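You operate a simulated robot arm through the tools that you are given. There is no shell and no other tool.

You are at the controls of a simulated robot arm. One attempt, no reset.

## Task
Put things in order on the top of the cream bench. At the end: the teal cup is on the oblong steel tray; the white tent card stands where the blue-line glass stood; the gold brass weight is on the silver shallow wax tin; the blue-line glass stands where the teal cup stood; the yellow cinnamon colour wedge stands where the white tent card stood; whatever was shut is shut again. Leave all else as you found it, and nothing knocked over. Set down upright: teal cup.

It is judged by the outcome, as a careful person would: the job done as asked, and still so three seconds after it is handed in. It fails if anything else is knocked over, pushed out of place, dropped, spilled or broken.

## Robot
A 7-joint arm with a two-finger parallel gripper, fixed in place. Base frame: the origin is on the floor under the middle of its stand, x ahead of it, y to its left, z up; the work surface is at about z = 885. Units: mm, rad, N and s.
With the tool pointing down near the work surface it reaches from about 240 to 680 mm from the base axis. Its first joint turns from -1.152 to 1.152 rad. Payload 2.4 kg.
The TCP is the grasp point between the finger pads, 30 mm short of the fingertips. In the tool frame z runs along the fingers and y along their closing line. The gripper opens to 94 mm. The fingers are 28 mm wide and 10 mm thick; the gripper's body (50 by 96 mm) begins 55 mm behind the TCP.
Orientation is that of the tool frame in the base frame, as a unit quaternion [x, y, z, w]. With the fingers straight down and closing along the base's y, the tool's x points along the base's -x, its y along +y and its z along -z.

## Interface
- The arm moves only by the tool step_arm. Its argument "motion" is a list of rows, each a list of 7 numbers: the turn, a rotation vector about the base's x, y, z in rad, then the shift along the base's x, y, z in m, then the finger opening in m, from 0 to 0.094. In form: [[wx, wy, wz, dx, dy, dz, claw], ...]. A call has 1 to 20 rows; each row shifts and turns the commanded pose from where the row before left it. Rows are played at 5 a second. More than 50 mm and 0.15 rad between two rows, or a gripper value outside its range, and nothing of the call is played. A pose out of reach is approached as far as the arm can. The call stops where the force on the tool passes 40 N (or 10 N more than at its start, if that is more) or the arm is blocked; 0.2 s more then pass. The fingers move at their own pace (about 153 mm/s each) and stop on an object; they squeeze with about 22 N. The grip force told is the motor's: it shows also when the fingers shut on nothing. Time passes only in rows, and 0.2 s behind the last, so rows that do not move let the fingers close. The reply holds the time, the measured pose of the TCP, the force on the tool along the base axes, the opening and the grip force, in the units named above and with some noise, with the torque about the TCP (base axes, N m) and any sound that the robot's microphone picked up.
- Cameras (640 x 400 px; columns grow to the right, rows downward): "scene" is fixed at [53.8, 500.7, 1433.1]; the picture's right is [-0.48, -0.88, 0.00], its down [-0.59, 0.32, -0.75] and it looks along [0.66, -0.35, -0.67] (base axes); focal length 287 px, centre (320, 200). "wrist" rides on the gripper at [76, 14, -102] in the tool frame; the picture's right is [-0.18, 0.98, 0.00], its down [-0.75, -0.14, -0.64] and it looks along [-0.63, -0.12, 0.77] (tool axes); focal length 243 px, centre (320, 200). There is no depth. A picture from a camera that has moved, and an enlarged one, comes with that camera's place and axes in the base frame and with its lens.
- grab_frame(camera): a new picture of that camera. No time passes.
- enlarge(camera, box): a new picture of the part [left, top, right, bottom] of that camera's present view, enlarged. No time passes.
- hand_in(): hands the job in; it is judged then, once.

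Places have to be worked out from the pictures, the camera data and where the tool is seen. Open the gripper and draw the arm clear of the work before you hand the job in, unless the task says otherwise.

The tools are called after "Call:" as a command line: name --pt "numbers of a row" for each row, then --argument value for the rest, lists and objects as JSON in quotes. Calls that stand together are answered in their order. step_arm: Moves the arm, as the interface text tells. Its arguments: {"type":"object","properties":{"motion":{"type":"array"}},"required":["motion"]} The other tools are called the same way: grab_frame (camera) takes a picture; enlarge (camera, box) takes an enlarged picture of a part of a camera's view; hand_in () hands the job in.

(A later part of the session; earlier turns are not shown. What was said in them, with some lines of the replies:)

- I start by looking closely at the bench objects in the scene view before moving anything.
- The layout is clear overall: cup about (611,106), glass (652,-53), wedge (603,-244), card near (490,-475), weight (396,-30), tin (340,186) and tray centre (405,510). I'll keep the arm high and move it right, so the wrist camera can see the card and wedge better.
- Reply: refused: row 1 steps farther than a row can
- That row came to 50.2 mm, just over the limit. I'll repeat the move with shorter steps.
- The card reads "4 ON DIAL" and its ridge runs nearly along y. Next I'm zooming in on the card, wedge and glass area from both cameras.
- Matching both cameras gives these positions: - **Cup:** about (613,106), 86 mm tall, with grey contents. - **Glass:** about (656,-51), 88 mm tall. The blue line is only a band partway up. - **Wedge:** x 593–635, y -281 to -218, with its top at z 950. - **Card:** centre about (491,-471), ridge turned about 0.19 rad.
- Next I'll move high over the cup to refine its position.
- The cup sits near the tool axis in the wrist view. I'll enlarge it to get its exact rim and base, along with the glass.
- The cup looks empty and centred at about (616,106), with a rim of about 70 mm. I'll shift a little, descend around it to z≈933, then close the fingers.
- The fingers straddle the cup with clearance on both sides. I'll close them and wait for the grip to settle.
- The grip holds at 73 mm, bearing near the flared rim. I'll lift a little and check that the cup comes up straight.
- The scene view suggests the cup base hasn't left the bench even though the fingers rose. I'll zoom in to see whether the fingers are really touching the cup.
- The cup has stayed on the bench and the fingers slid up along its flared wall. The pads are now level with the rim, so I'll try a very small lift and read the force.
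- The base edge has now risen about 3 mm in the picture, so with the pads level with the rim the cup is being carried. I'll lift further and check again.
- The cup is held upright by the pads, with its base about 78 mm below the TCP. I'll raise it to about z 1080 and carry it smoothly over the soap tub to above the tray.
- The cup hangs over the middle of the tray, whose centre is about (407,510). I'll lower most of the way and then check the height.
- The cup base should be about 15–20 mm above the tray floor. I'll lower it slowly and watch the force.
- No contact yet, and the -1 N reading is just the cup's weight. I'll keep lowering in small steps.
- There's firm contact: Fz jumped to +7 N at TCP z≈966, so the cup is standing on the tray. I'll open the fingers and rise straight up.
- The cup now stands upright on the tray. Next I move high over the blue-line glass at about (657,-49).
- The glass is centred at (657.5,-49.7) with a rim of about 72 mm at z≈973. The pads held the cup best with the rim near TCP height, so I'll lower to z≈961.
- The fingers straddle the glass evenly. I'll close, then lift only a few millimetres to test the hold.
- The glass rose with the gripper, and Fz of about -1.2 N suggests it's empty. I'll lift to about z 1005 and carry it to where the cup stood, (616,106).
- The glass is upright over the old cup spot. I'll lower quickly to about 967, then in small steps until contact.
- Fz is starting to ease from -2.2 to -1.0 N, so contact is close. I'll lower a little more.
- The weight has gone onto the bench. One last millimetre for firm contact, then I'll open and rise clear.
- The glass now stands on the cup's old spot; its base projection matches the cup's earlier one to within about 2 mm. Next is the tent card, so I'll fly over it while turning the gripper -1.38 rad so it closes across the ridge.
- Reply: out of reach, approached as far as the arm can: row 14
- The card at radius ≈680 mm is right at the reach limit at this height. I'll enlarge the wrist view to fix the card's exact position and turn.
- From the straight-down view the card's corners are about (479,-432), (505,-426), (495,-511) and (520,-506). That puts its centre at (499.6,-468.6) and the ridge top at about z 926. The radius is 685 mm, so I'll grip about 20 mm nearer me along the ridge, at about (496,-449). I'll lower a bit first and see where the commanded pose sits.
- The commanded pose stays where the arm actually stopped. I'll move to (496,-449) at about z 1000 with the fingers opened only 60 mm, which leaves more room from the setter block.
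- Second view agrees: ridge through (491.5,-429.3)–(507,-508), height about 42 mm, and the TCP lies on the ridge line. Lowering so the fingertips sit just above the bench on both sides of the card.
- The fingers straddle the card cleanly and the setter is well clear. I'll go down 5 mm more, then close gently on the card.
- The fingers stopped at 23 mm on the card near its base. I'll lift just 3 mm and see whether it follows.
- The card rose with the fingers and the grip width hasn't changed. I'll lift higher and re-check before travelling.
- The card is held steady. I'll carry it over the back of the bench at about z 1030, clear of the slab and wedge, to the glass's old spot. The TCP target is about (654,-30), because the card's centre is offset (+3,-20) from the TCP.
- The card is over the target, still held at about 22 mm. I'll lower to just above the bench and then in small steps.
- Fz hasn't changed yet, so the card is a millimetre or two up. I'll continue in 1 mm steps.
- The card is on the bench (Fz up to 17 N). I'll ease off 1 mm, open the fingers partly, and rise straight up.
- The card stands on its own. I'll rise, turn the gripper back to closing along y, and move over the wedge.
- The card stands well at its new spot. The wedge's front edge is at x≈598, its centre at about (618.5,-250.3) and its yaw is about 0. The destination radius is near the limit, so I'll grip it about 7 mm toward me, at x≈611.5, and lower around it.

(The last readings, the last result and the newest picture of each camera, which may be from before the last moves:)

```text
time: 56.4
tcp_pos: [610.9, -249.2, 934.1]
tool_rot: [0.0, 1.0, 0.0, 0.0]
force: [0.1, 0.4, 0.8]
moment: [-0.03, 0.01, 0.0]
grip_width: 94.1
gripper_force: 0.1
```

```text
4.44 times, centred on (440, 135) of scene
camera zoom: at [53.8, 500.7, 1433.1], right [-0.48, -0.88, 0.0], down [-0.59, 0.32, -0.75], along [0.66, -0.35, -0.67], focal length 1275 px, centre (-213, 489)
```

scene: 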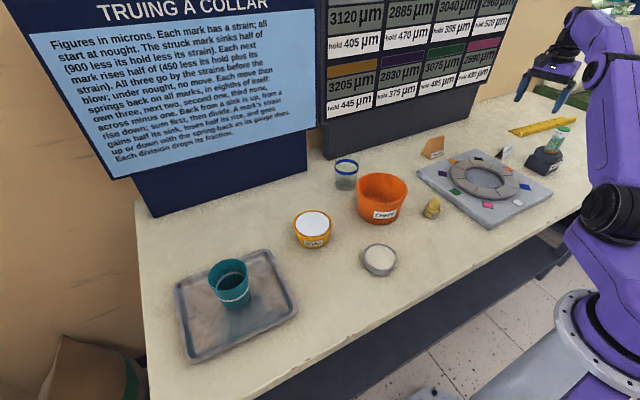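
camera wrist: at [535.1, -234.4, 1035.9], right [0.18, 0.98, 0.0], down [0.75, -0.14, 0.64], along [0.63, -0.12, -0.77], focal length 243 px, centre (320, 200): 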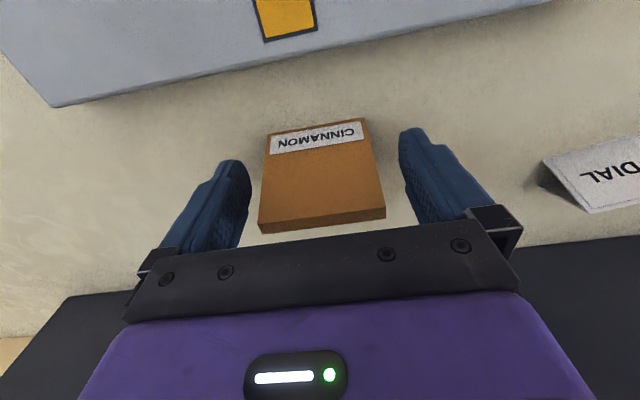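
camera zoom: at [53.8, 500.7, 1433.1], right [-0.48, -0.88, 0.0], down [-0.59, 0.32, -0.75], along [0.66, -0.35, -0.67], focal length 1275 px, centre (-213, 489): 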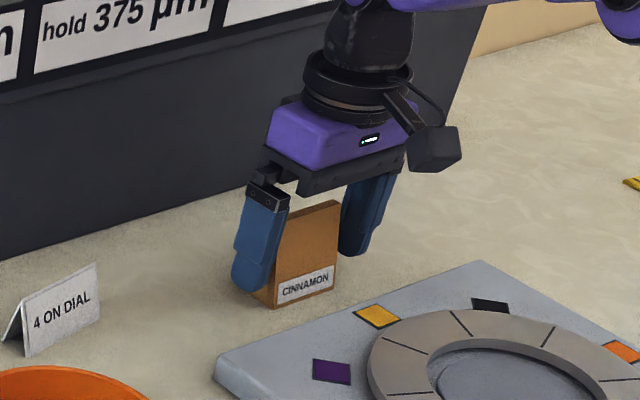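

The fingers straddle the wedge with even gaps. I'll lower 12 mm more and close.

Call:
step_arm --pt "0 0 0 0 0 -0.007 0.094" --pt "0 0 0 0 0 -0.005 0.094" --pt "0 0 0 0 0 0 0.075" --pt "0 0 0 0 0 0 0.06" --pt "0 0 0 0 0 0 0.03" --pt "0 0 0 0 0 0 0.03" --pt "0 0 0 0 0 0 0.03"

Call:
step_arm --pt "0 0 0 0 0 0.002 0.03" --pt "0 0 0 0 0 0.003 0.03" --pt "0 0 0 0 0 0 0.03"

Call:
grab_frame --camera "wrist"

Call:
enlarge --camera "scene" --box '[390, 90, 490, 180]'

```text
time: 58.0
tcp_pos: [609.9, -249.2, 921.9]
tool_rot: [0.0, 1.0, 0.0, 0.001]
force: [0.9, -0.7, -0.1]
moment: [0.01, 0.01, -0.03]
grip_width: 67.4
gripper_force: 21.6
```

```text
time: 58.8
tcp_pos: [610.6, -248.8, 926.5]
tool_rot: [0.0, 1.0, 0.001, 0.0]
force: [0.2, 0.3, -1.6]
moment: [-0.03, 0.01, 0.0]
grip_width: 67.5
gripper_force: 21.5
```

```text
taken
camera wrist: at [533.3, -234.5, 1028.4], right [0.18, 0.98, 0.0], down [0.75, -0.14, 0.64], along [0.63, -0.12, -0.77], focal length 243 px, centre (320, 200)
```

wrist: 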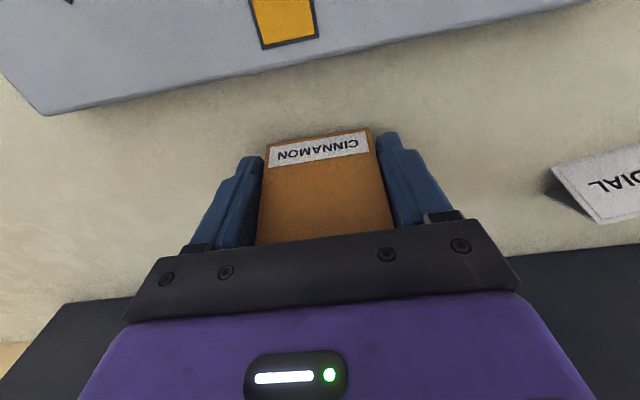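

```text
4.44 times, centred on (440, 135) of scene
camera zoom: at [53.8, 500.7, 1433.1], right [-0.48, -0.88, 0.0], down [-0.59, 0.32, -0.75], along [0.66, -0.35, -0.67], focal length 1275 px, centre (-213, 489)
```

zoom: 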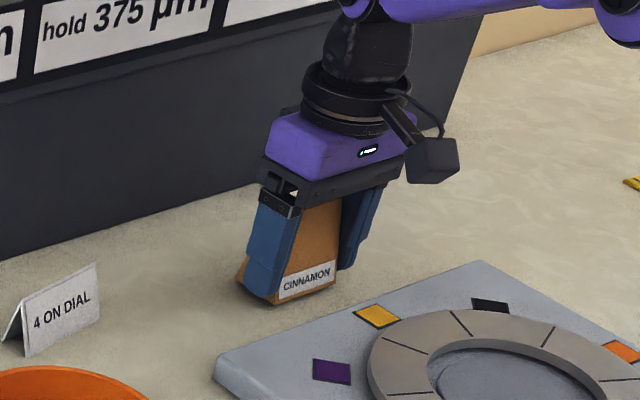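

Fz went to -1.6 N, so the wedge seems to be lifting. I'll raise it further and check.

Call:
step_arm --pt "0 0 0 0 0 0.01 0.03" --pt "0 0 0 0 0 0.02 0.03" --pt "0 0 0 0 0 0.02 0.03" --pt "0 0 0 0 0 0.01 0.03" --pt "0 0 0 0 0 0 0.03"

Call:
grab_frame --camera "wrist"

Call:
enlarge --camera "scene" --box '[390, 90, 490, 180]'

```text
time: 60.0
tcp_pos: [611.5, -249.7, 985.9]
tool_rot: [0.0, 1.0, 0.0, 0.0]
force: [-0.5, -0.1, -0.4]
moment: [0.0, 0.02, 0.01]
grip_width: 67.6
gripper_force: 22.4
```

```text
taken
camera wrist: at [533.6, -235.6, 1087.5], right [0.18, 0.98, 0.0], down [0.75, -0.14, 0.64], along [0.63, -0.12, -0.77], focal length 243 px, centre (320, 200)
```

wrist: 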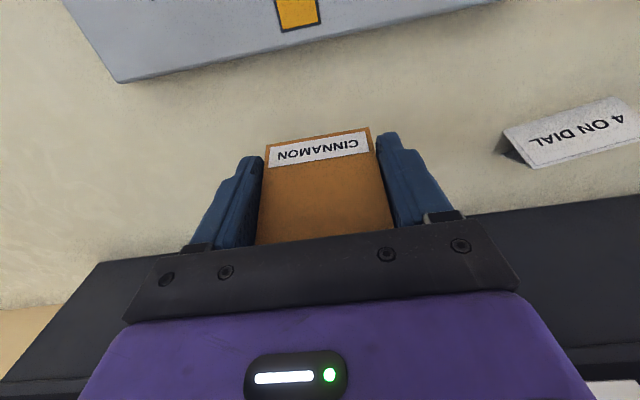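

```text
4.44 times, centred on (440, 135) of scene
camera zoom: at [53.8, 500.7, 1433.1], right [-0.48, -0.88, 0.0], down [-0.59, 0.32, -0.75], along [0.66, -0.35, -0.67], focal length 1275 px, centre (-213, 489)
```

zoom: 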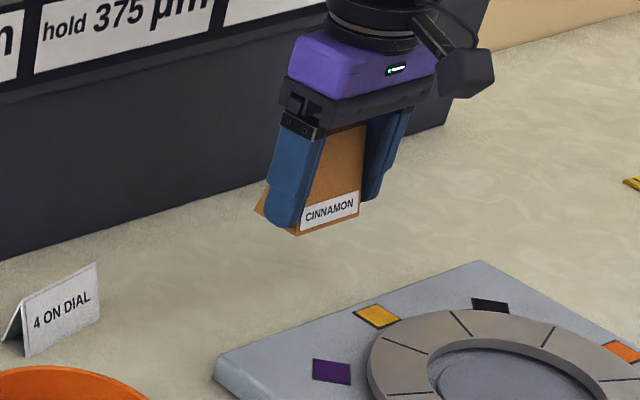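

The wedge is firmly held. I'll carry it at about z 985 to the card's old spot while turning -0.45 rad, so the wrist camera stays away from the tall setter vial. The TCP target is about (490.5,-464).

Call:
step_arm --pt "0 0 -0.045 -0.0059 -0.0105 0 0.03" --pt "0 0 -0.045 -0.0108 -0.0192 0 0.03" --pt "0 0 -0.045 -0.0137 -0.0244 0 0.03" --pt "0 0 -0.045 -0.0147 -0.0262 0 0.03" --pt "0 0 -0.045 -0.0147 -0.0262 0 0.03" --pt "0 0 -0.045 -0.0147 -0.0262 0 0.03" --pt "0 0 -0.045 -0.0147 -0.0262 0 0.03" --pt "0 0 -0.045 -0.0137 -0.0244 0 0.03" --pt "0 0 -0.045 -0.0108 -0.0192 0 0.03" --pt "0 0 -0.045 -0.0069 -0.0122 0 0.03" --pt "0 0 0 0 0 0 0.03"

Call:
grab_frame --camera "wrist"

Call:
enlarge --camera "scene" --box '[450, 60, 600, 190]'

```text
time: 62.4
tcp_pos: [487.2, -463.6, 985.5]
tool_rot: [0.223, 0.975, 0.001, -0.001]
force: [0.0, 0.1, -0.6]
moment: [0.0, 0.0, 0.02]
grip_width: 67.6
gripper_force: 21.8
```

```text
taken
camera wrist: at [425.0, -418.1, 1087.5], right [0.59, 0.8, 0.0], down [0.62, -0.46, 0.64], along [0.52, -0.38, -0.77], focal length 243 px, centre (320, 200)
```

wrist: 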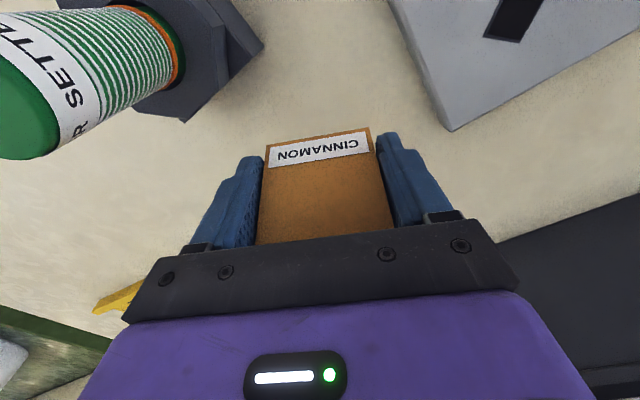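

```text
3.08 times, centred on (525, 125) of scene
camera zoom: at [53.8, 500.6, 1433.1], right [-0.48, -0.88, 0.0], down [-0.59, 0.32, -0.75], along [0.66, -0.35, -0.67], focal length 883 px, centre (-311, 431)
```

zoom: 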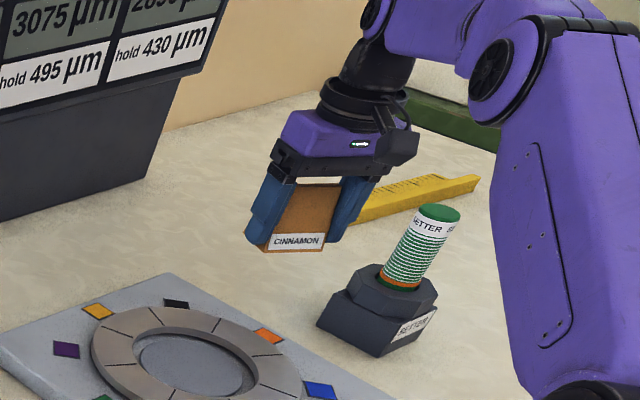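

I'm over the target with the vial well clear. I'll nudge 3 mm outward and lower to just above the bench.

Call:
step_arm --pt "0 0 0 0.0015 -0.0003 -0.015 0.03" --pt "0 0 0 0.0015 -0.0003 -0.02 0.03" --pt "0 0 0 0 0 -0.015 0.03" --pt "0 0 0 0 0 -0.006 0.03" --pt "0 0 0 0 0 0 0.03"

Call:
enlarge --camera "scene" --box '[460, 90, 560, 180]'

Call:
step_arm --pt "0 0 0 0 0 -0.003 0.03" --pt "0 0 0 0 0 0 0.03"

Call:
step_arm --pt "0 0 0 0 0 -0.002 0.03" --pt "0 0 0 0 0 0 0.03"

```text
time: 63.6
tcp_pos: [491.5, -465.2, 929.5]
tool_rot: [0.223, 0.975, 0.0, 0.001]
force: [-0.1, -2.2, -1.0]
moment: [-0.02, -0.01, 0.01]
grip_width: 67.5
gripper_force: 22.1
```

```text
4.44 times, centred on (510, 135) of scene
camera zoom: at [53.8, 500.6, 1433.1], right [-0.48, -0.88, 0.0], down [-0.59, 0.32, -0.75], along [0.66, -0.35, -0.67], focal length 1275 px, centre (-524, 489)
```

zoom: 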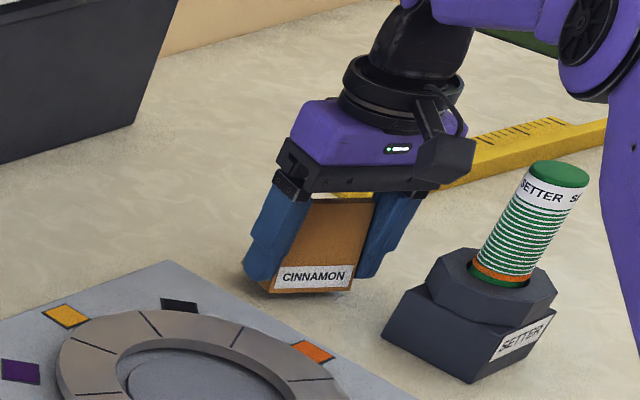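

```text
time: 64.2
tcp_pos: [493.0, -465.9, 927.5]
tool_rot: [0.223, 0.975, -0.001, 0.0]
force: [-0.2, -0.2, -0.8]
moment: [-0.01, 0.01, -0.02]
grip_width: 67.6
gripper_force: 22.1
```

```text
time: 64.8
tcp_pos: [492.0, -465.2, 924.5]
tool_rot: [0.223, 0.975, -0.001, 0.001]
force: [0.4, -0.2, 0.2]
moment: [0.0, 0.0, 0.01]
grip_width: 67.6
gripper_force: 22.0
```

The wedge centre is now about (499,-469), matching the card's old centre. A few more small steps to contact.

Call:
step_arm --pt "0 0 0 0 0 -0.0015 0.03" --pt "0 0 0 0 0 0 0.03"

Call:
step_arm --pt "0 0 0 0 0 -0.001 0.03" --pt "0 0 0 0 0 0 0.03"

Call:
enlarge --camera "scene" --box '[480, 125, 540, 175]'

```text
time: 65.4
tcp_pos: [492.3, -464.2, 924.0]
tool_rot: [0.223, 0.975, 0.0, 0.0]
force: [1.0, 0.5, -1.0]
moment: [0.03, 0.02, 0.01]
grip_width: 67.6
gripper_force: 22.0
```

```text
time: 66.0
tcp_pos: [492.8, -464.7, 923.1]
tool_rot: [0.223, 0.975, 0.0, -0.001]
force: [0.4, -0.1, -0.7]
moment: [0.0, -0.03, -0.03]
grip_width: 67.7
gripper_force: 22.3
```

```text
8.00 times, centred on (510, 150) of scene
camera zoom: at [53.8, 500.7, 1433.1], right [-0.48, -0.88, 0.0], down [-0.59, 0.32, -0.75], along [0.66, -0.35, -0.67], focal length 2296 px, centre (-1200, 600)
```

zoom: 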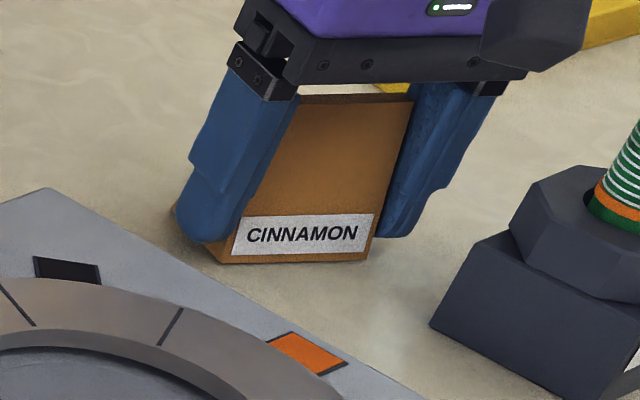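

Call:
step_arm --pt "0 0 0 0 0 -0.001 0.03" --pt "0 0 0 0 0 0 0.03"

Call:
step_arm --pt "0 0 0 0 0 -0.001 0.03" --pt "0 0 0 0 0 0 0.03"

```text
time: 66.6
tcp_pos: [491.5, -464.6, 922.3]
tool_rot: [0.223, 0.975, 0.0, 0.0]
force: [0.4, -0.3, -1.7]
moment: [-0.01, 0.0, 0.01]
grip_width: 67.4
gripper_force: 21.9
```

```text
time: 67.2
tcp_pos: [492.5, -465.2, 921.3]
tool_rot: [0.223, 0.975, 0.0, 0.0]
force: [0.6, 0.7, 7.3]
moment: [0.13, 0.05, 0.05]
grip_width: 67.5
gripper_force: 21.8
```

Contact (Fz +7 N), so the wedge is standing on the bench. I'll open and rise straight up.

Call:
step_arm --pt "0 0 0 0 0 0 0.075" --pt "0 0 0 0 0 0 0.09" --pt "0 0 0 0 0 0 0.09" --pt "0 0 0 0 0 0.02 0.09" --pt "0 0 0 0 0 0.03 0.09" --pt "0 0 0 0 0 0.035 0.09" --pt "0 0 0 -0.01 0.01 0.035 0.09" --pt "0 0 0 -0.01 0.01 0.02 0.09" --pt "0 0 0 0 0 0 0.09"

Call:
grab_frame --camera "wrist"

Call:
enlarge --camera "scene" --box '[460, 90, 560, 180]'

```text
time: 69.2
tcp_pos: [472.1, -443.9, 1062.7]
tool_rot: [0.223, 0.975, 0.0, 0.0]
force: [-0.1, -0.4, 0.5]
moment: [-0.01, -0.02, 0.01]
grip_width: 89.8
gripper_force: 0.0
```

```text
taken
camera wrist: at [409.7, -397.6, 1164.8], right [0.59, 0.8, 0.0], down [0.62, -0.46, 0.64], along [0.52, -0.38, -0.77], focal length 243 px, centre (320, 200)
```

wrist: 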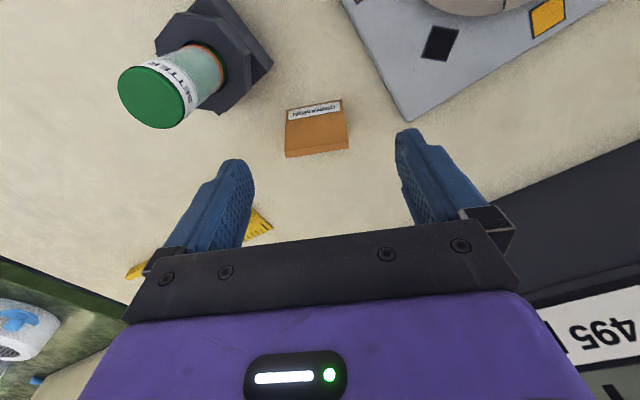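

```text
4.44 times, centred on (510, 135) of scene
camera zoom: at [53.8, 500.7, 1433.1], right [-0.48, -0.88, 0.0], down [-0.59, 0.32, -0.75], along [0.66, -0.35, -0.67], focal length 1275 px, centre (-524, 489)
```

zoom: 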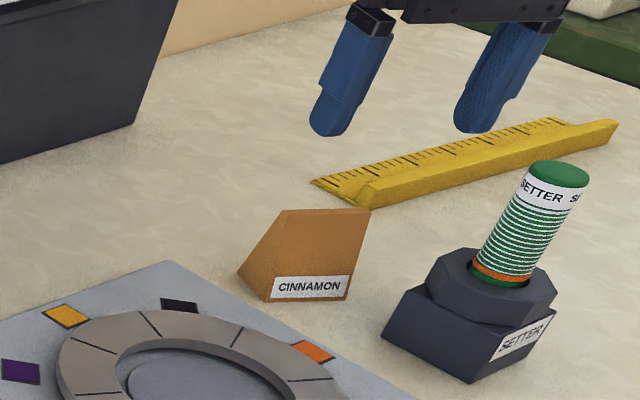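

The wedge stands at the card's old spot. Next is the brass weight near (396,-30); I'll move over it and turn the gripper back to yaw 0.

Call:
step_arm --pt "0 0 0.041 -0.0068 0.0376 0 0.09" --pt "0 0 0.041 -0.0068 0.0376 0 0.09" --pt "0 0 0.041 -0.0068 0.0376 0 0.09" --pt "0 0 0.041 -0.0068 0.0376 0 0.09" --pt "0 0 0.041 -0.0068 0.0376 0 0.09" --pt "0 0 0.041 -0.0068 0.0376 0 0.09" --pt "0 0 0.041 -0.0068 0.0376 0 0.08" --pt "0 0 0.041 -0.0068 0.0376 0 0.08" --pt "0 0 0.041 -0.0068 0.0376 0 0.08" --pt "0 0 0.041 -0.0068 0.0376 0 0.08" --pt "0 0 0.04 -0.0068 0.0376 0 0.08" --pt "0 0 0 0 0 0 0.08"

Call:
grab_frame --camera "wrist"

Call:
enlarge --camera "wrist" --box '[260, 60, 380, 160]'

Call:
enlarge --camera "scene" --box '[410, 180, 460, 230]'

```text
time: 71.8
tcp_pos: [397.1, -31.0, 1060.7]
tool_rot: [0.0, 1.0, 0.0, 0.0]
force: [0.4, -0.5, 0.8]
moment: [0.0, 0.0, 0.01]
grip_width: 80.0
gripper_force: 0.1
```

```text
taken
camera wrist: at [321.2, -15.9, 1163.8], right [0.18, 0.98, 0.0], down [0.75, -0.14, 0.64], along [0.63, -0.12, -0.77], focal length 243 px, centre (320, 200)
```

wrist: 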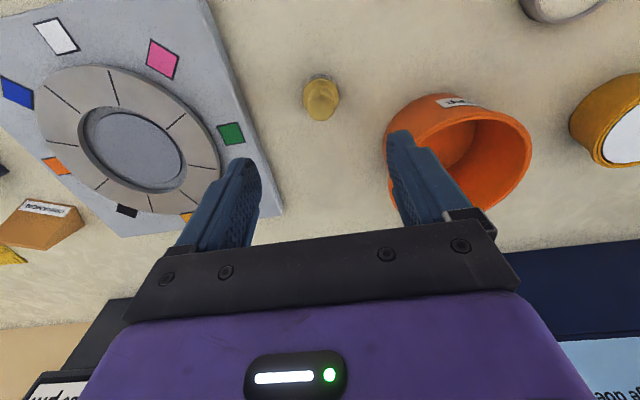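

```text
4.00 times, centred on (320, 110) of wrist
camera zoom: at [321.2, -15.9, 1163.8], right [0.18, 0.98, 0.0], down [0.75, -0.14, 0.64], along [0.63, -0.12, -0.77], focal length 970 px, centre (320, 560)
```

zoom: 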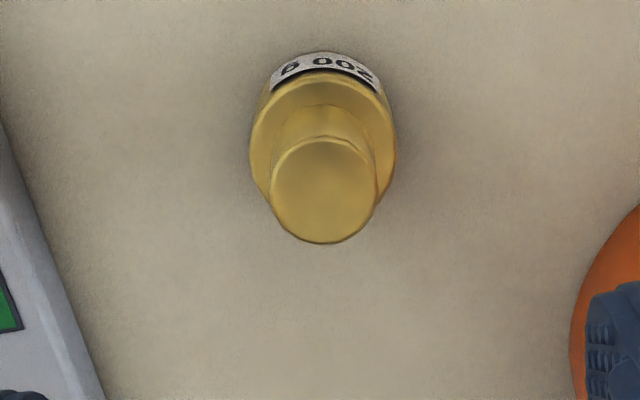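

```text
8.00 times, centred on (435, 205) of scene
camera zoom: at [53.8, 500.7, 1433.1], right [-0.48, -0.88, 0.0], down [-0.59, 0.32, -0.75], along [0.66, -0.35, -0.67], focal length 2296 px, centre (-600, 160)
```

zoom: 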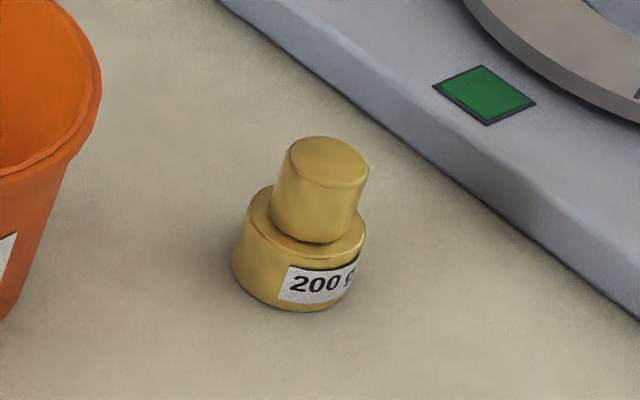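

The weight is at about (399,-30). Its body is 38 mm across and its knob about 26 mm across, from z≈910 to 935. I'll take it by the knob with the fingertips just above the body.

Call:
step_arm --pt "0 0 0 0.002 0 -0.035 0.055" --pt "0 0 0 0 0 -0.035 0.055" --pt "0 0 0 0 0 -0.03 0.055" --pt "0 0 0 0 0 -0.017 0.055" --pt "0 0 0 0 0 0 0.055"

Call:
grab_frame --camera "wrist"

Call:
enlarge --camera "scene" --box '[400, 170, 470, 230]'

```text
time: 73.0
tcp_pos: [398.7, -28.9, 944.1]
tool_rot: [0.0, 1.0, -0.001, 0.0]
force: [-0.3, -0.3, 0.6]
moment: [-0.03, 0.0, 0.0]
grip_width: 54.7
gripper_force: 0.0
```

```text
taken
camera wrist: at [322.5, -15.4, 1046.2], right [0.18, 0.98, 0.0], down [0.75, -0.14, 0.64], along [0.63, -0.12, -0.77], focal length 243 px, centre (320, 200)
```

wrist: 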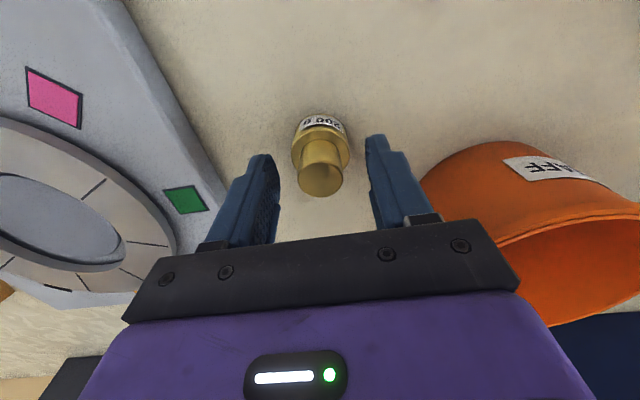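

```text
6.67 times, centred on (435, 200) of scene
camera zoom: at [53.8, 500.7, 1433.1], right [-0.48, -0.88, 0.0], down [-0.59, 0.32, -0.75], along [0.66, -0.35, -0.67], focal length 1913 px, centre (-447, 200)
```

zoom: 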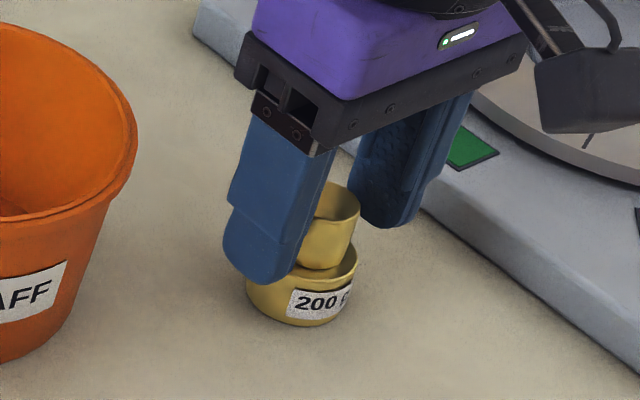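

The fingertips flank the knob. I'll close on it and test a small lift.

Call:
step_arm --pt "0 0 0 0 0 -0.001 0.04" --pt "0 0 0 0 0 0 0.03" --pt "0 0 0 0 0 0 0.01" --pt "0 0 0 0 0 0 0.01" --pt "0 0 0 0 0 0 0.01"

Call:
enlarge --camera "scene" --box '[400, 170, 470, 230]'

Call:
step_arm --pt "0 0 0 0 0 0.003 0.01" --pt "0 0 0 0 0 0.005 0.01" --pt "0 0 0 0 0 0 0.01"

Call:
enlarge --camera "scene" --box '[400, 170, 470, 230]'

```text
time: 74.2
tcp_pos: [400.0, -29.7, 943.6]
tool_rot: [0.0, 1.0, -0.001, -0.001]
force: [0.5, 0.7, 0.3]
moment: [0.01, -0.06, 0.01]
grip_width: 29.8
gripper_force: 22.1
```

```text
6.67 times, centred on (435, 200) of scene
camera zoom: at [53.8, 500.7, 1433.1], right [-0.48, -0.88, 0.0], down [-0.59, 0.32, -0.75], along [0.66, -0.35, -0.67], focal length 1913 px, centre (-447, 200)
```

zoom: 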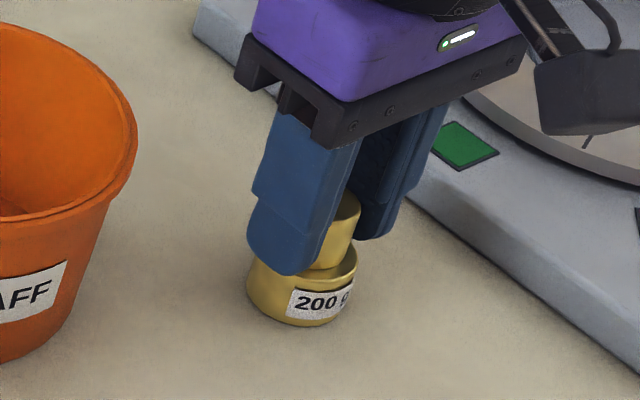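

```text
time: 75.0
tcp_pos: [398.0, -30.3, 952.0]
tool_rot: [0.0, 1.0, 0.0, 0.0]
force: [0.9, -0.2, -1.6]
moment: [0.03, 0.03, -0.03]
grip_width: 29.0
gripper_force: 22.5
```

```text
6.67 times, centred on (435, 200) of scene
camera zoom: at [53.8, 500.7, 1433.1], right [-0.48, -0.88, 0.0], down [-0.59, 0.32, -0.75], along [0.66, -0.35, -0.67], focal length 1913 px, centre (-447, 200)
```

zoom: 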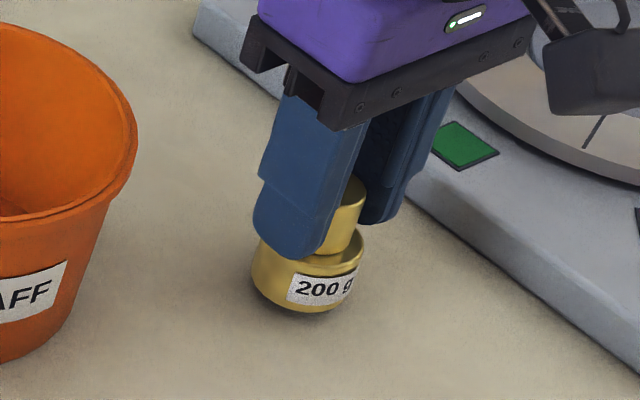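

The weight is lifted (Fz about -1.6 N). I'll raise it and carry it toward the wax tin at about (340,186), passing above the chaff bin rim's height.

Call:
step_arm --pt "0 0 0 0 0 0.015 0.01" --pt "0 0 0 0 0 0.03 0.01" --pt "0 0 0 0 0 0.035 0.01" --pt "0 0 0 -0.0039 0.0145 0.01 0.01" --pt "0 0 0 -0.0073 0.027 0 0.01" --pt "0 0 0 -0.0093 0.0348 0 0.01" --pt "0 0 0 -0.0093 0.0348 0 0.01" --pt "0 0 0 -0.0093 0.0348 0 0.01" --pt "0 0 0 -0.0093 0.0348 0 0.01" --pt "0 0 0 -0.0065 0.0241 0 0.01" --pt "0 0 0 -0.0031 0.0116 0 0.01" --pt "0 0 0 0 0 0 0.01"

Call:
grab_frame --camera "wrist"

Call:
enlarge --camera "wrist" --box '[240, 30, 400, 170]'

Call:
enlarge --camera "scene" --box '[330, 190, 430, 290]'

```text
time: 77.6
tcp_pos: [342.0, 185.8, 1039.6]
tool_rot: [0.0, 1.0, 0.001, 0.0]
force: [0.4, -0.2, -2.3]
moment: [0.02, 0.0, 0.02]
grip_width: 29.1
gripper_force: 22.0
```

```text
taken
camera wrist: at [265.3, 200.0, 1142.3], right [0.18, 0.98, 0.0], down [0.75, -0.14, 0.64], along [0.63, -0.12, -0.77], focal length 243 px, centre (320, 200)
```

wrist: 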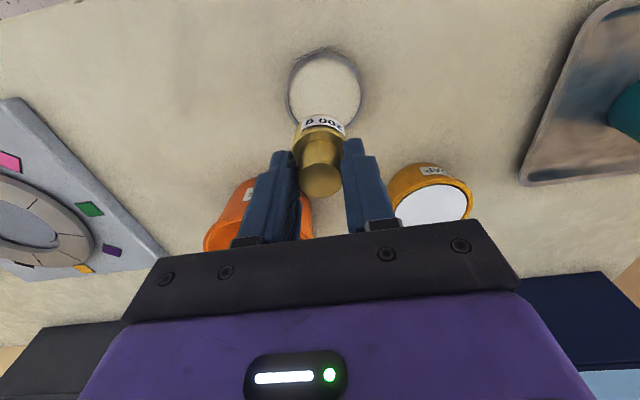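

```text
2.86 times, centred on (320, 100) of wrist
camera zoom: at [265.3, 200.0, 1142.3], right [0.18, 0.98, 0.0], down [0.75, -0.14, 0.64], along [0.63, -0.12, -0.77], focal length 693 px, centre (320, 486)
```

zoom: 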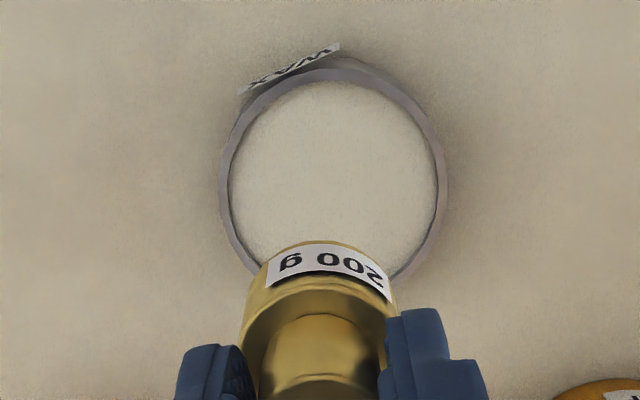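

```text
4.00 times, centred on (380, 240) of scene
camera zoom: at [53.8, 500.7, 1433.1], right [-0.48, -0.88, 0.0], down [-0.59, 0.32, -0.75], along [0.66, -0.35, -0.67], focal length 1148 px, centre (80, 40)
```

zoom: 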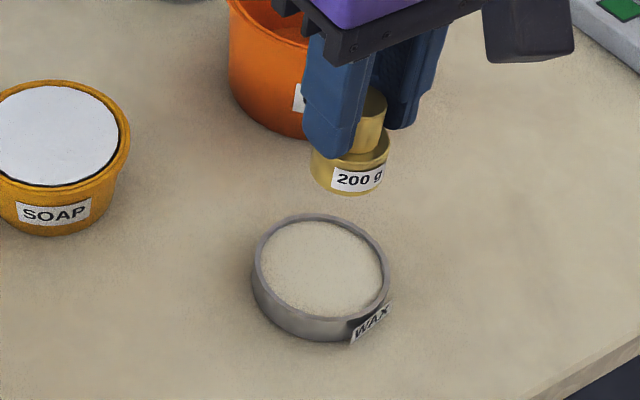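

The tin's centre works out at about (336,191) from both cameras, with its rim near z 903. I'll shift over it and lower partway, then check the alignment.

Call:
step_arm --pt "0 0 0 -0.0055 0.005 0 0.01" --pt "0 0 0 0 0 -0.02 0.01" --pt "0 0 0 0 0 -0.025 0.01" --pt "0 0 0 0 0 -0.015 0.01" --pt "0 0 0 0 0 0 0.01"

Call:
enlarge --camera "wrist" --box '[240, 60, 400, 200]'

Call:
enlarge --camera "scene" --box '[340, 210, 420, 290]'

```text
time: 78.8
tcp_pos: [335.7, 190.3, 979.6]
tool_rot: [0.001, 1.0, 0.0, 0.0]
force: [0.6, 0.2, -2.0]
moment: [0.05, 0.01, -0.01]
grip_width: 29.2
gripper_force: 21.5
```

```text
2.86 times, centred on (320, 130) of wrist
camera zoom: at [259.7, 205.5, 1081.4], right [0.18, 0.98, 0.0], down [0.75, -0.14, 0.64], along [0.63, -0.12, -0.77], focal length 693 px, centre (320, 400)
```

zoom: 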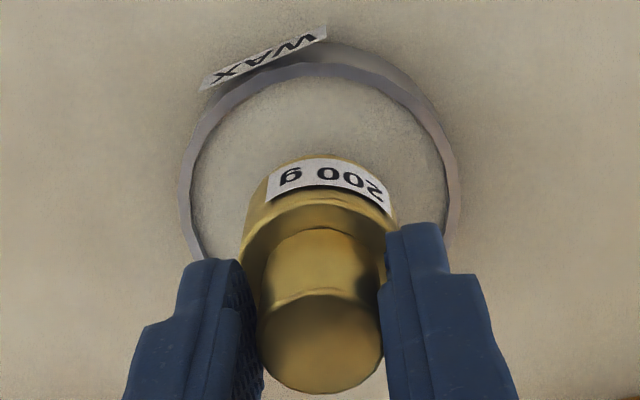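

```text
5.00 times, centred on (380, 250) of scene
camera zoom: at [53.8, 500.7, 1433.1], right [-0.48, -0.88, 0.0], down [-0.59, 0.32, -0.75], along [0.66, -0.35, -0.67], focal length 1435 px, centre (20, -50)
```

zoom: 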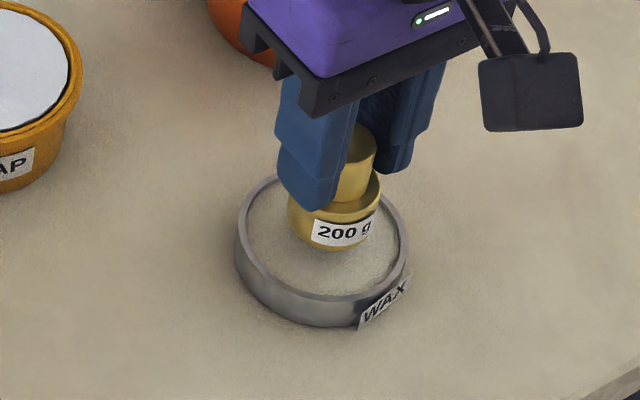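

The weight is centred over the tin (tin centre about (337,190.6), TCP (335.7,190.4)). Lowering gradually to contact with the wax.

Call:
step_arm --pt "0 0 0 0.0007 0 -0.007 0.01" --pt "0 0 0 0 0 -0.005 0.01" --pt "0 0 0 0 0 0 0.01"

Call:
step_arm --pt "0 0 0 0 0 -0.002 0.01" --pt "0 0 0 0 0 0 0.01"

Call:
step_arm --pt "0 0 0 0 0 -0.002 0.01" --pt "0 0 0 0 0 0 0.01"

Call:
step_arm --pt "0 0 0 0 0 -0.0015 0.01" --pt "0 0 0 0 0 0 0.01"

Call:
enlarge --camera "scene" --box '[340, 210, 420, 290]'

```text
time: 79.6
tcp_pos: [336.4, 192.3, 968.4]
tool_rot: [0.001, 1.0, 0.0, 0.0]
force: [0.4, 0.7, -1.8]
moment: [-0.02, 0.01, 0.01]
grip_width: 29.3
gripper_force: 21.9
```

```text
time: 80.2
tcp_pos: [336.4, 190.1, 967.9]
tool_rot: [0.0, 1.0, 0.0, 0.0]
force: [-0.5, 0.2, -2.0]
moment: [-0.01, -0.01, 0.0]
grip_width: 29.0
gripper_force: 21.9
```

```text
time: 80.8
tcp_pos: [336.4, 191.4, 965.0]
tool_rot: [0.0, 1.0, 0.0, 0.0]
force: [0.0, 0.5, -2.3]
moment: [0.01, -0.05, 0.02]
grip_width: 29.2
gripper_force: 22.1
```

```text
time: 81.4
tcp_pos: [335.8, 189.9, 963.4]
tool_rot: [0.0, 1.0, 0.0, 0.0]
force: [-1.4, -0.5, 10.7]
moment: [0.0, 0.1, 0.0]
grip_width: 29.1
gripper_force: 22.2
```

```text
5.00 times, centred on (380, 250) of scene
camera zoom: at [53.7, 500.6, 1433.2], right [-0.48, -0.88, 0.0], down [-0.59, 0.32, -0.75], along [0.66, -0.35, -0.67], focal length 1435 px, centre (20, -50)
```

zoom: 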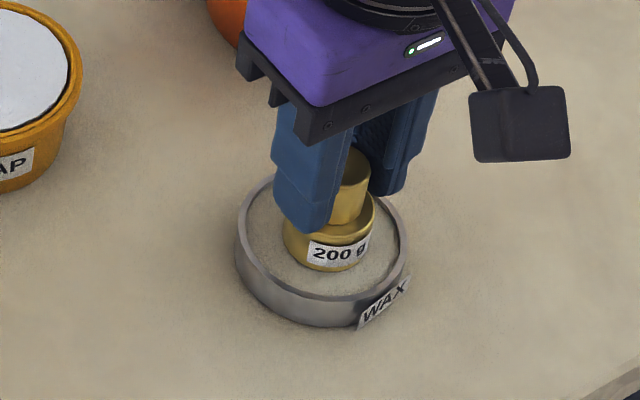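

Fz jumped to +10.7 N, so the weight rests on the wax near the tin's middle. I'll release and rise straight up.

Call:
step_arm --pt "0 0 0 0 0 0 0.04" --pt "0 0 0 0 0 0 0.055" --pt "0 0 0 0 0 0 0.055" --pt "0 0 0 0 0 0.02 0.055" --pt "0 0 0 0 0 0.04 0.055" --pt "0 0 0 0 0 0.04 0.055" --pt "0 0 0 0 0 0.04 0.055" --pt "0 0 0 0 0 0 0.055"

Call:
grab_frame --camera "wrist"

Call:
grab_frame --camera "scene"

Call:
enlarge --camera "scene" --box '[340, 210, 420, 290]'

```text
time: 83.2
tcp_pos: [335.8, 191.2, 1103.1]
tool_rot: [0.0, 1.0, 0.0, 0.0]
force: [0.5, -0.7, -0.7]
moment: [-0.03, -0.02, 0.01]
grip_width: 55.1
gripper_force: 0.0
```

```text
taken
camera wrist: at [259.8, 204.2, 1205.0], right [0.18, 0.98, 0.0], down [0.75, -0.14, 0.64], along [0.63, -0.12, -0.77], focal length 243 px, centre (320, 200)
```

wrist: 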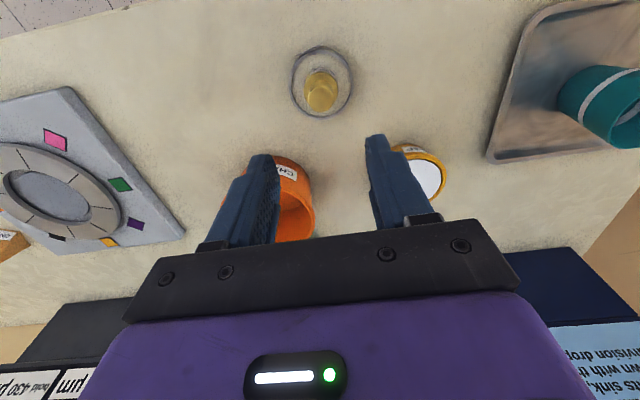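

```text
taken
```

scene: 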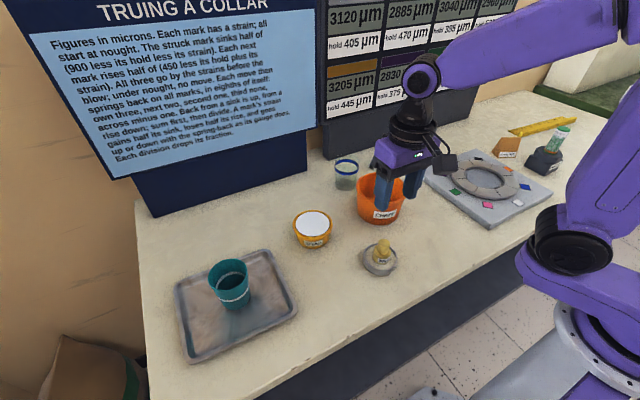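

```text
5.00 times, centred on (380, 250) of scene
camera zoom: at [53.8, 500.7, 1433.1], right [-0.48, -0.88, 0.0], down [-0.59, 0.32, -0.75], along [0.66, -0.35, -0.67], focal length 1435 px, centre (20, -50)
```

zoom: 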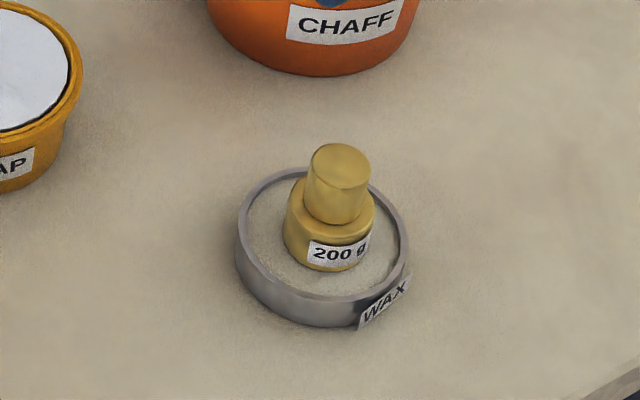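

The weight sits well on the tin. I'll withdraw the arm to about its starting pose with the gripper open and then inspect everything.

Call:
step_arm --pt "0 0 0 0 0 0.03 0.07" --pt "0 0 0 -0.0026 -0.0356 0.003 0.094" --pt "0 0 0 -0.0026 -0.0356 0.003 0.094" --pt "0 0 0 -0.0026 -0.0356 0.003 0.094" --pt "0 0 0 -0.0026 -0.0356 0.003 0.094" --pt "0 0 0 -0.0026 -0.0356 0.003 0.094" --pt "0 0 0 -0.0026 -0.0356 0.003 0.094" --pt "0 0 0 -0.0026 -0.0356 0.003 0.094" --pt "0 0 0 -0.0026 -0.0356 0.003 0.094" --pt "0 0 0 0 0 0 0.094"

Call:
grab_frame --camera "scene"

Call:
enlarge --camera "scene" --box '[320, 120, 480, 240]'

Call:
enlarge --camera "scene" --box '[160, 200, 420, 370]'

Call:
enlarge --camera "scene" --box '[420, 90, 620, 230]'

Call:
grab_frame --camera "wrist"

```text
time: 85.4
tcp_pos: [314.5, -95.5, 1155.5]
tool_rot: [0.0, 1.0, 0.0, 0.0]
force: [0.1, -0.2, 0.0]
moment: [0.01, 0.01, -0.01]
grip_width: 94.0
gripper_force: 0.1
```

```text
taken
```

scene: 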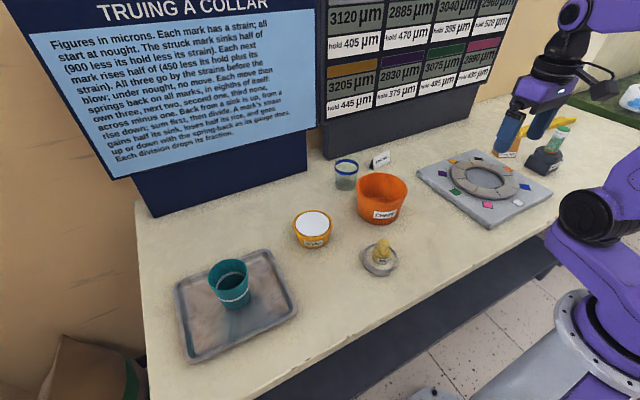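

```text
3.33 times, centred on (400, 180) of scene
camera zoom: at [53.8, 500.6, 1433.1], right [-0.48, -0.88, 0.0], down [-0.59, 0.32, -0.75], along [0.66, -0.35, -0.67], focal length 956 px, centre (53, 267)
```

zoom: 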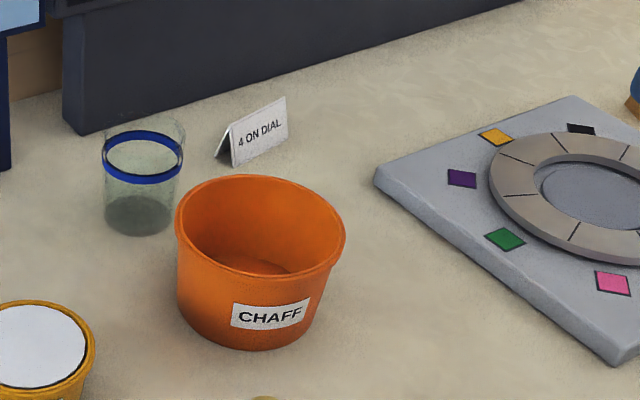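

```text
2.35 times, centred on (290, 285) of scene
camera zoom: at [53.8, 500.6, 1433.1], right [-0.48, -0.88, 0.0], down [-0.59, 0.32, -0.75], along [0.66, -0.35, -0.67], focal length 675 px, centre (391, 0)
```

zoom: 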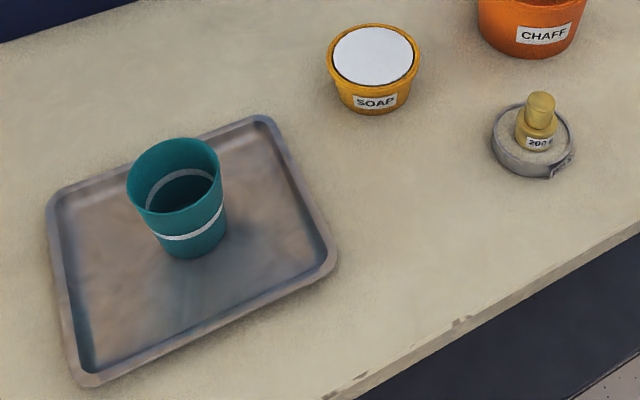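

```text
2.86 times, centred on (520, 160) of scene
camera zoom: at [53.8, 500.6, 1433.1], right [-0.48, -0.88, 0.0], down [-0.59, 0.32, -0.75], along [0.66, -0.35, -0.67], focal length 820 px, centre (-251, 314)
```

zoom: 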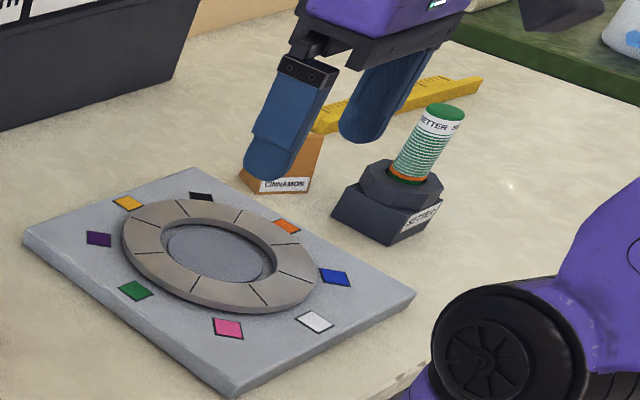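

```text
taken
camera wrist: at [237.7, -81.5, 1258.2], right [0.18, 0.98, 0.0], down [0.75, -0.14, 0.64], along [0.63, -0.12, -0.77], focal length 243 px, centre (320, 200)
```

wrist: 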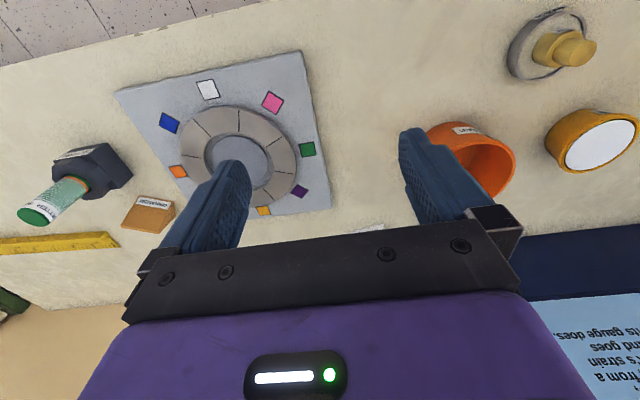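

Final check, all as asked:
- **Teal cup:** upright on the tray.
- **Glass:** standing on the cup's old spot.
- **Tent card:** standing within a few mm of where the glass was.
- **Wedge:** standing on the card's old spot.
- **Brass weight:** resting on the wax tin.

Nothing else moved, nothing needed opening, and the arm is clear with the gripper open, so I'm handing in.

Call:
hand_in

```text
The job is handed in.
```

The bench is in order and I've handed the job in; no verdict has come back. In the final pictures everything was standing and nothing else had moved.

- **Teal cup:** upright on the steel tray, near its middle.
- **Blue-line glass:** where the teal cup stood, within about 2 mm.
- **White tent card:** where the glass stood, within about 4 mm, at the same angle as before.
- **Cinnamon wedge:** where the card stood, within about 5 mm. I turned it about 26° from its old facing to keep the wrist camera clear of the tall setter vial.
- **Brass weight:** on the wax, near the middle of the tin.

On the first lift the fingers slid up the cup's flared side without raising it. They then caught near the rim, and the cup was carried upright from there.

Nothing had to be opened, so there was nothing to shut again. The gripper is open and the arm is back near its starting position, clear of the work.
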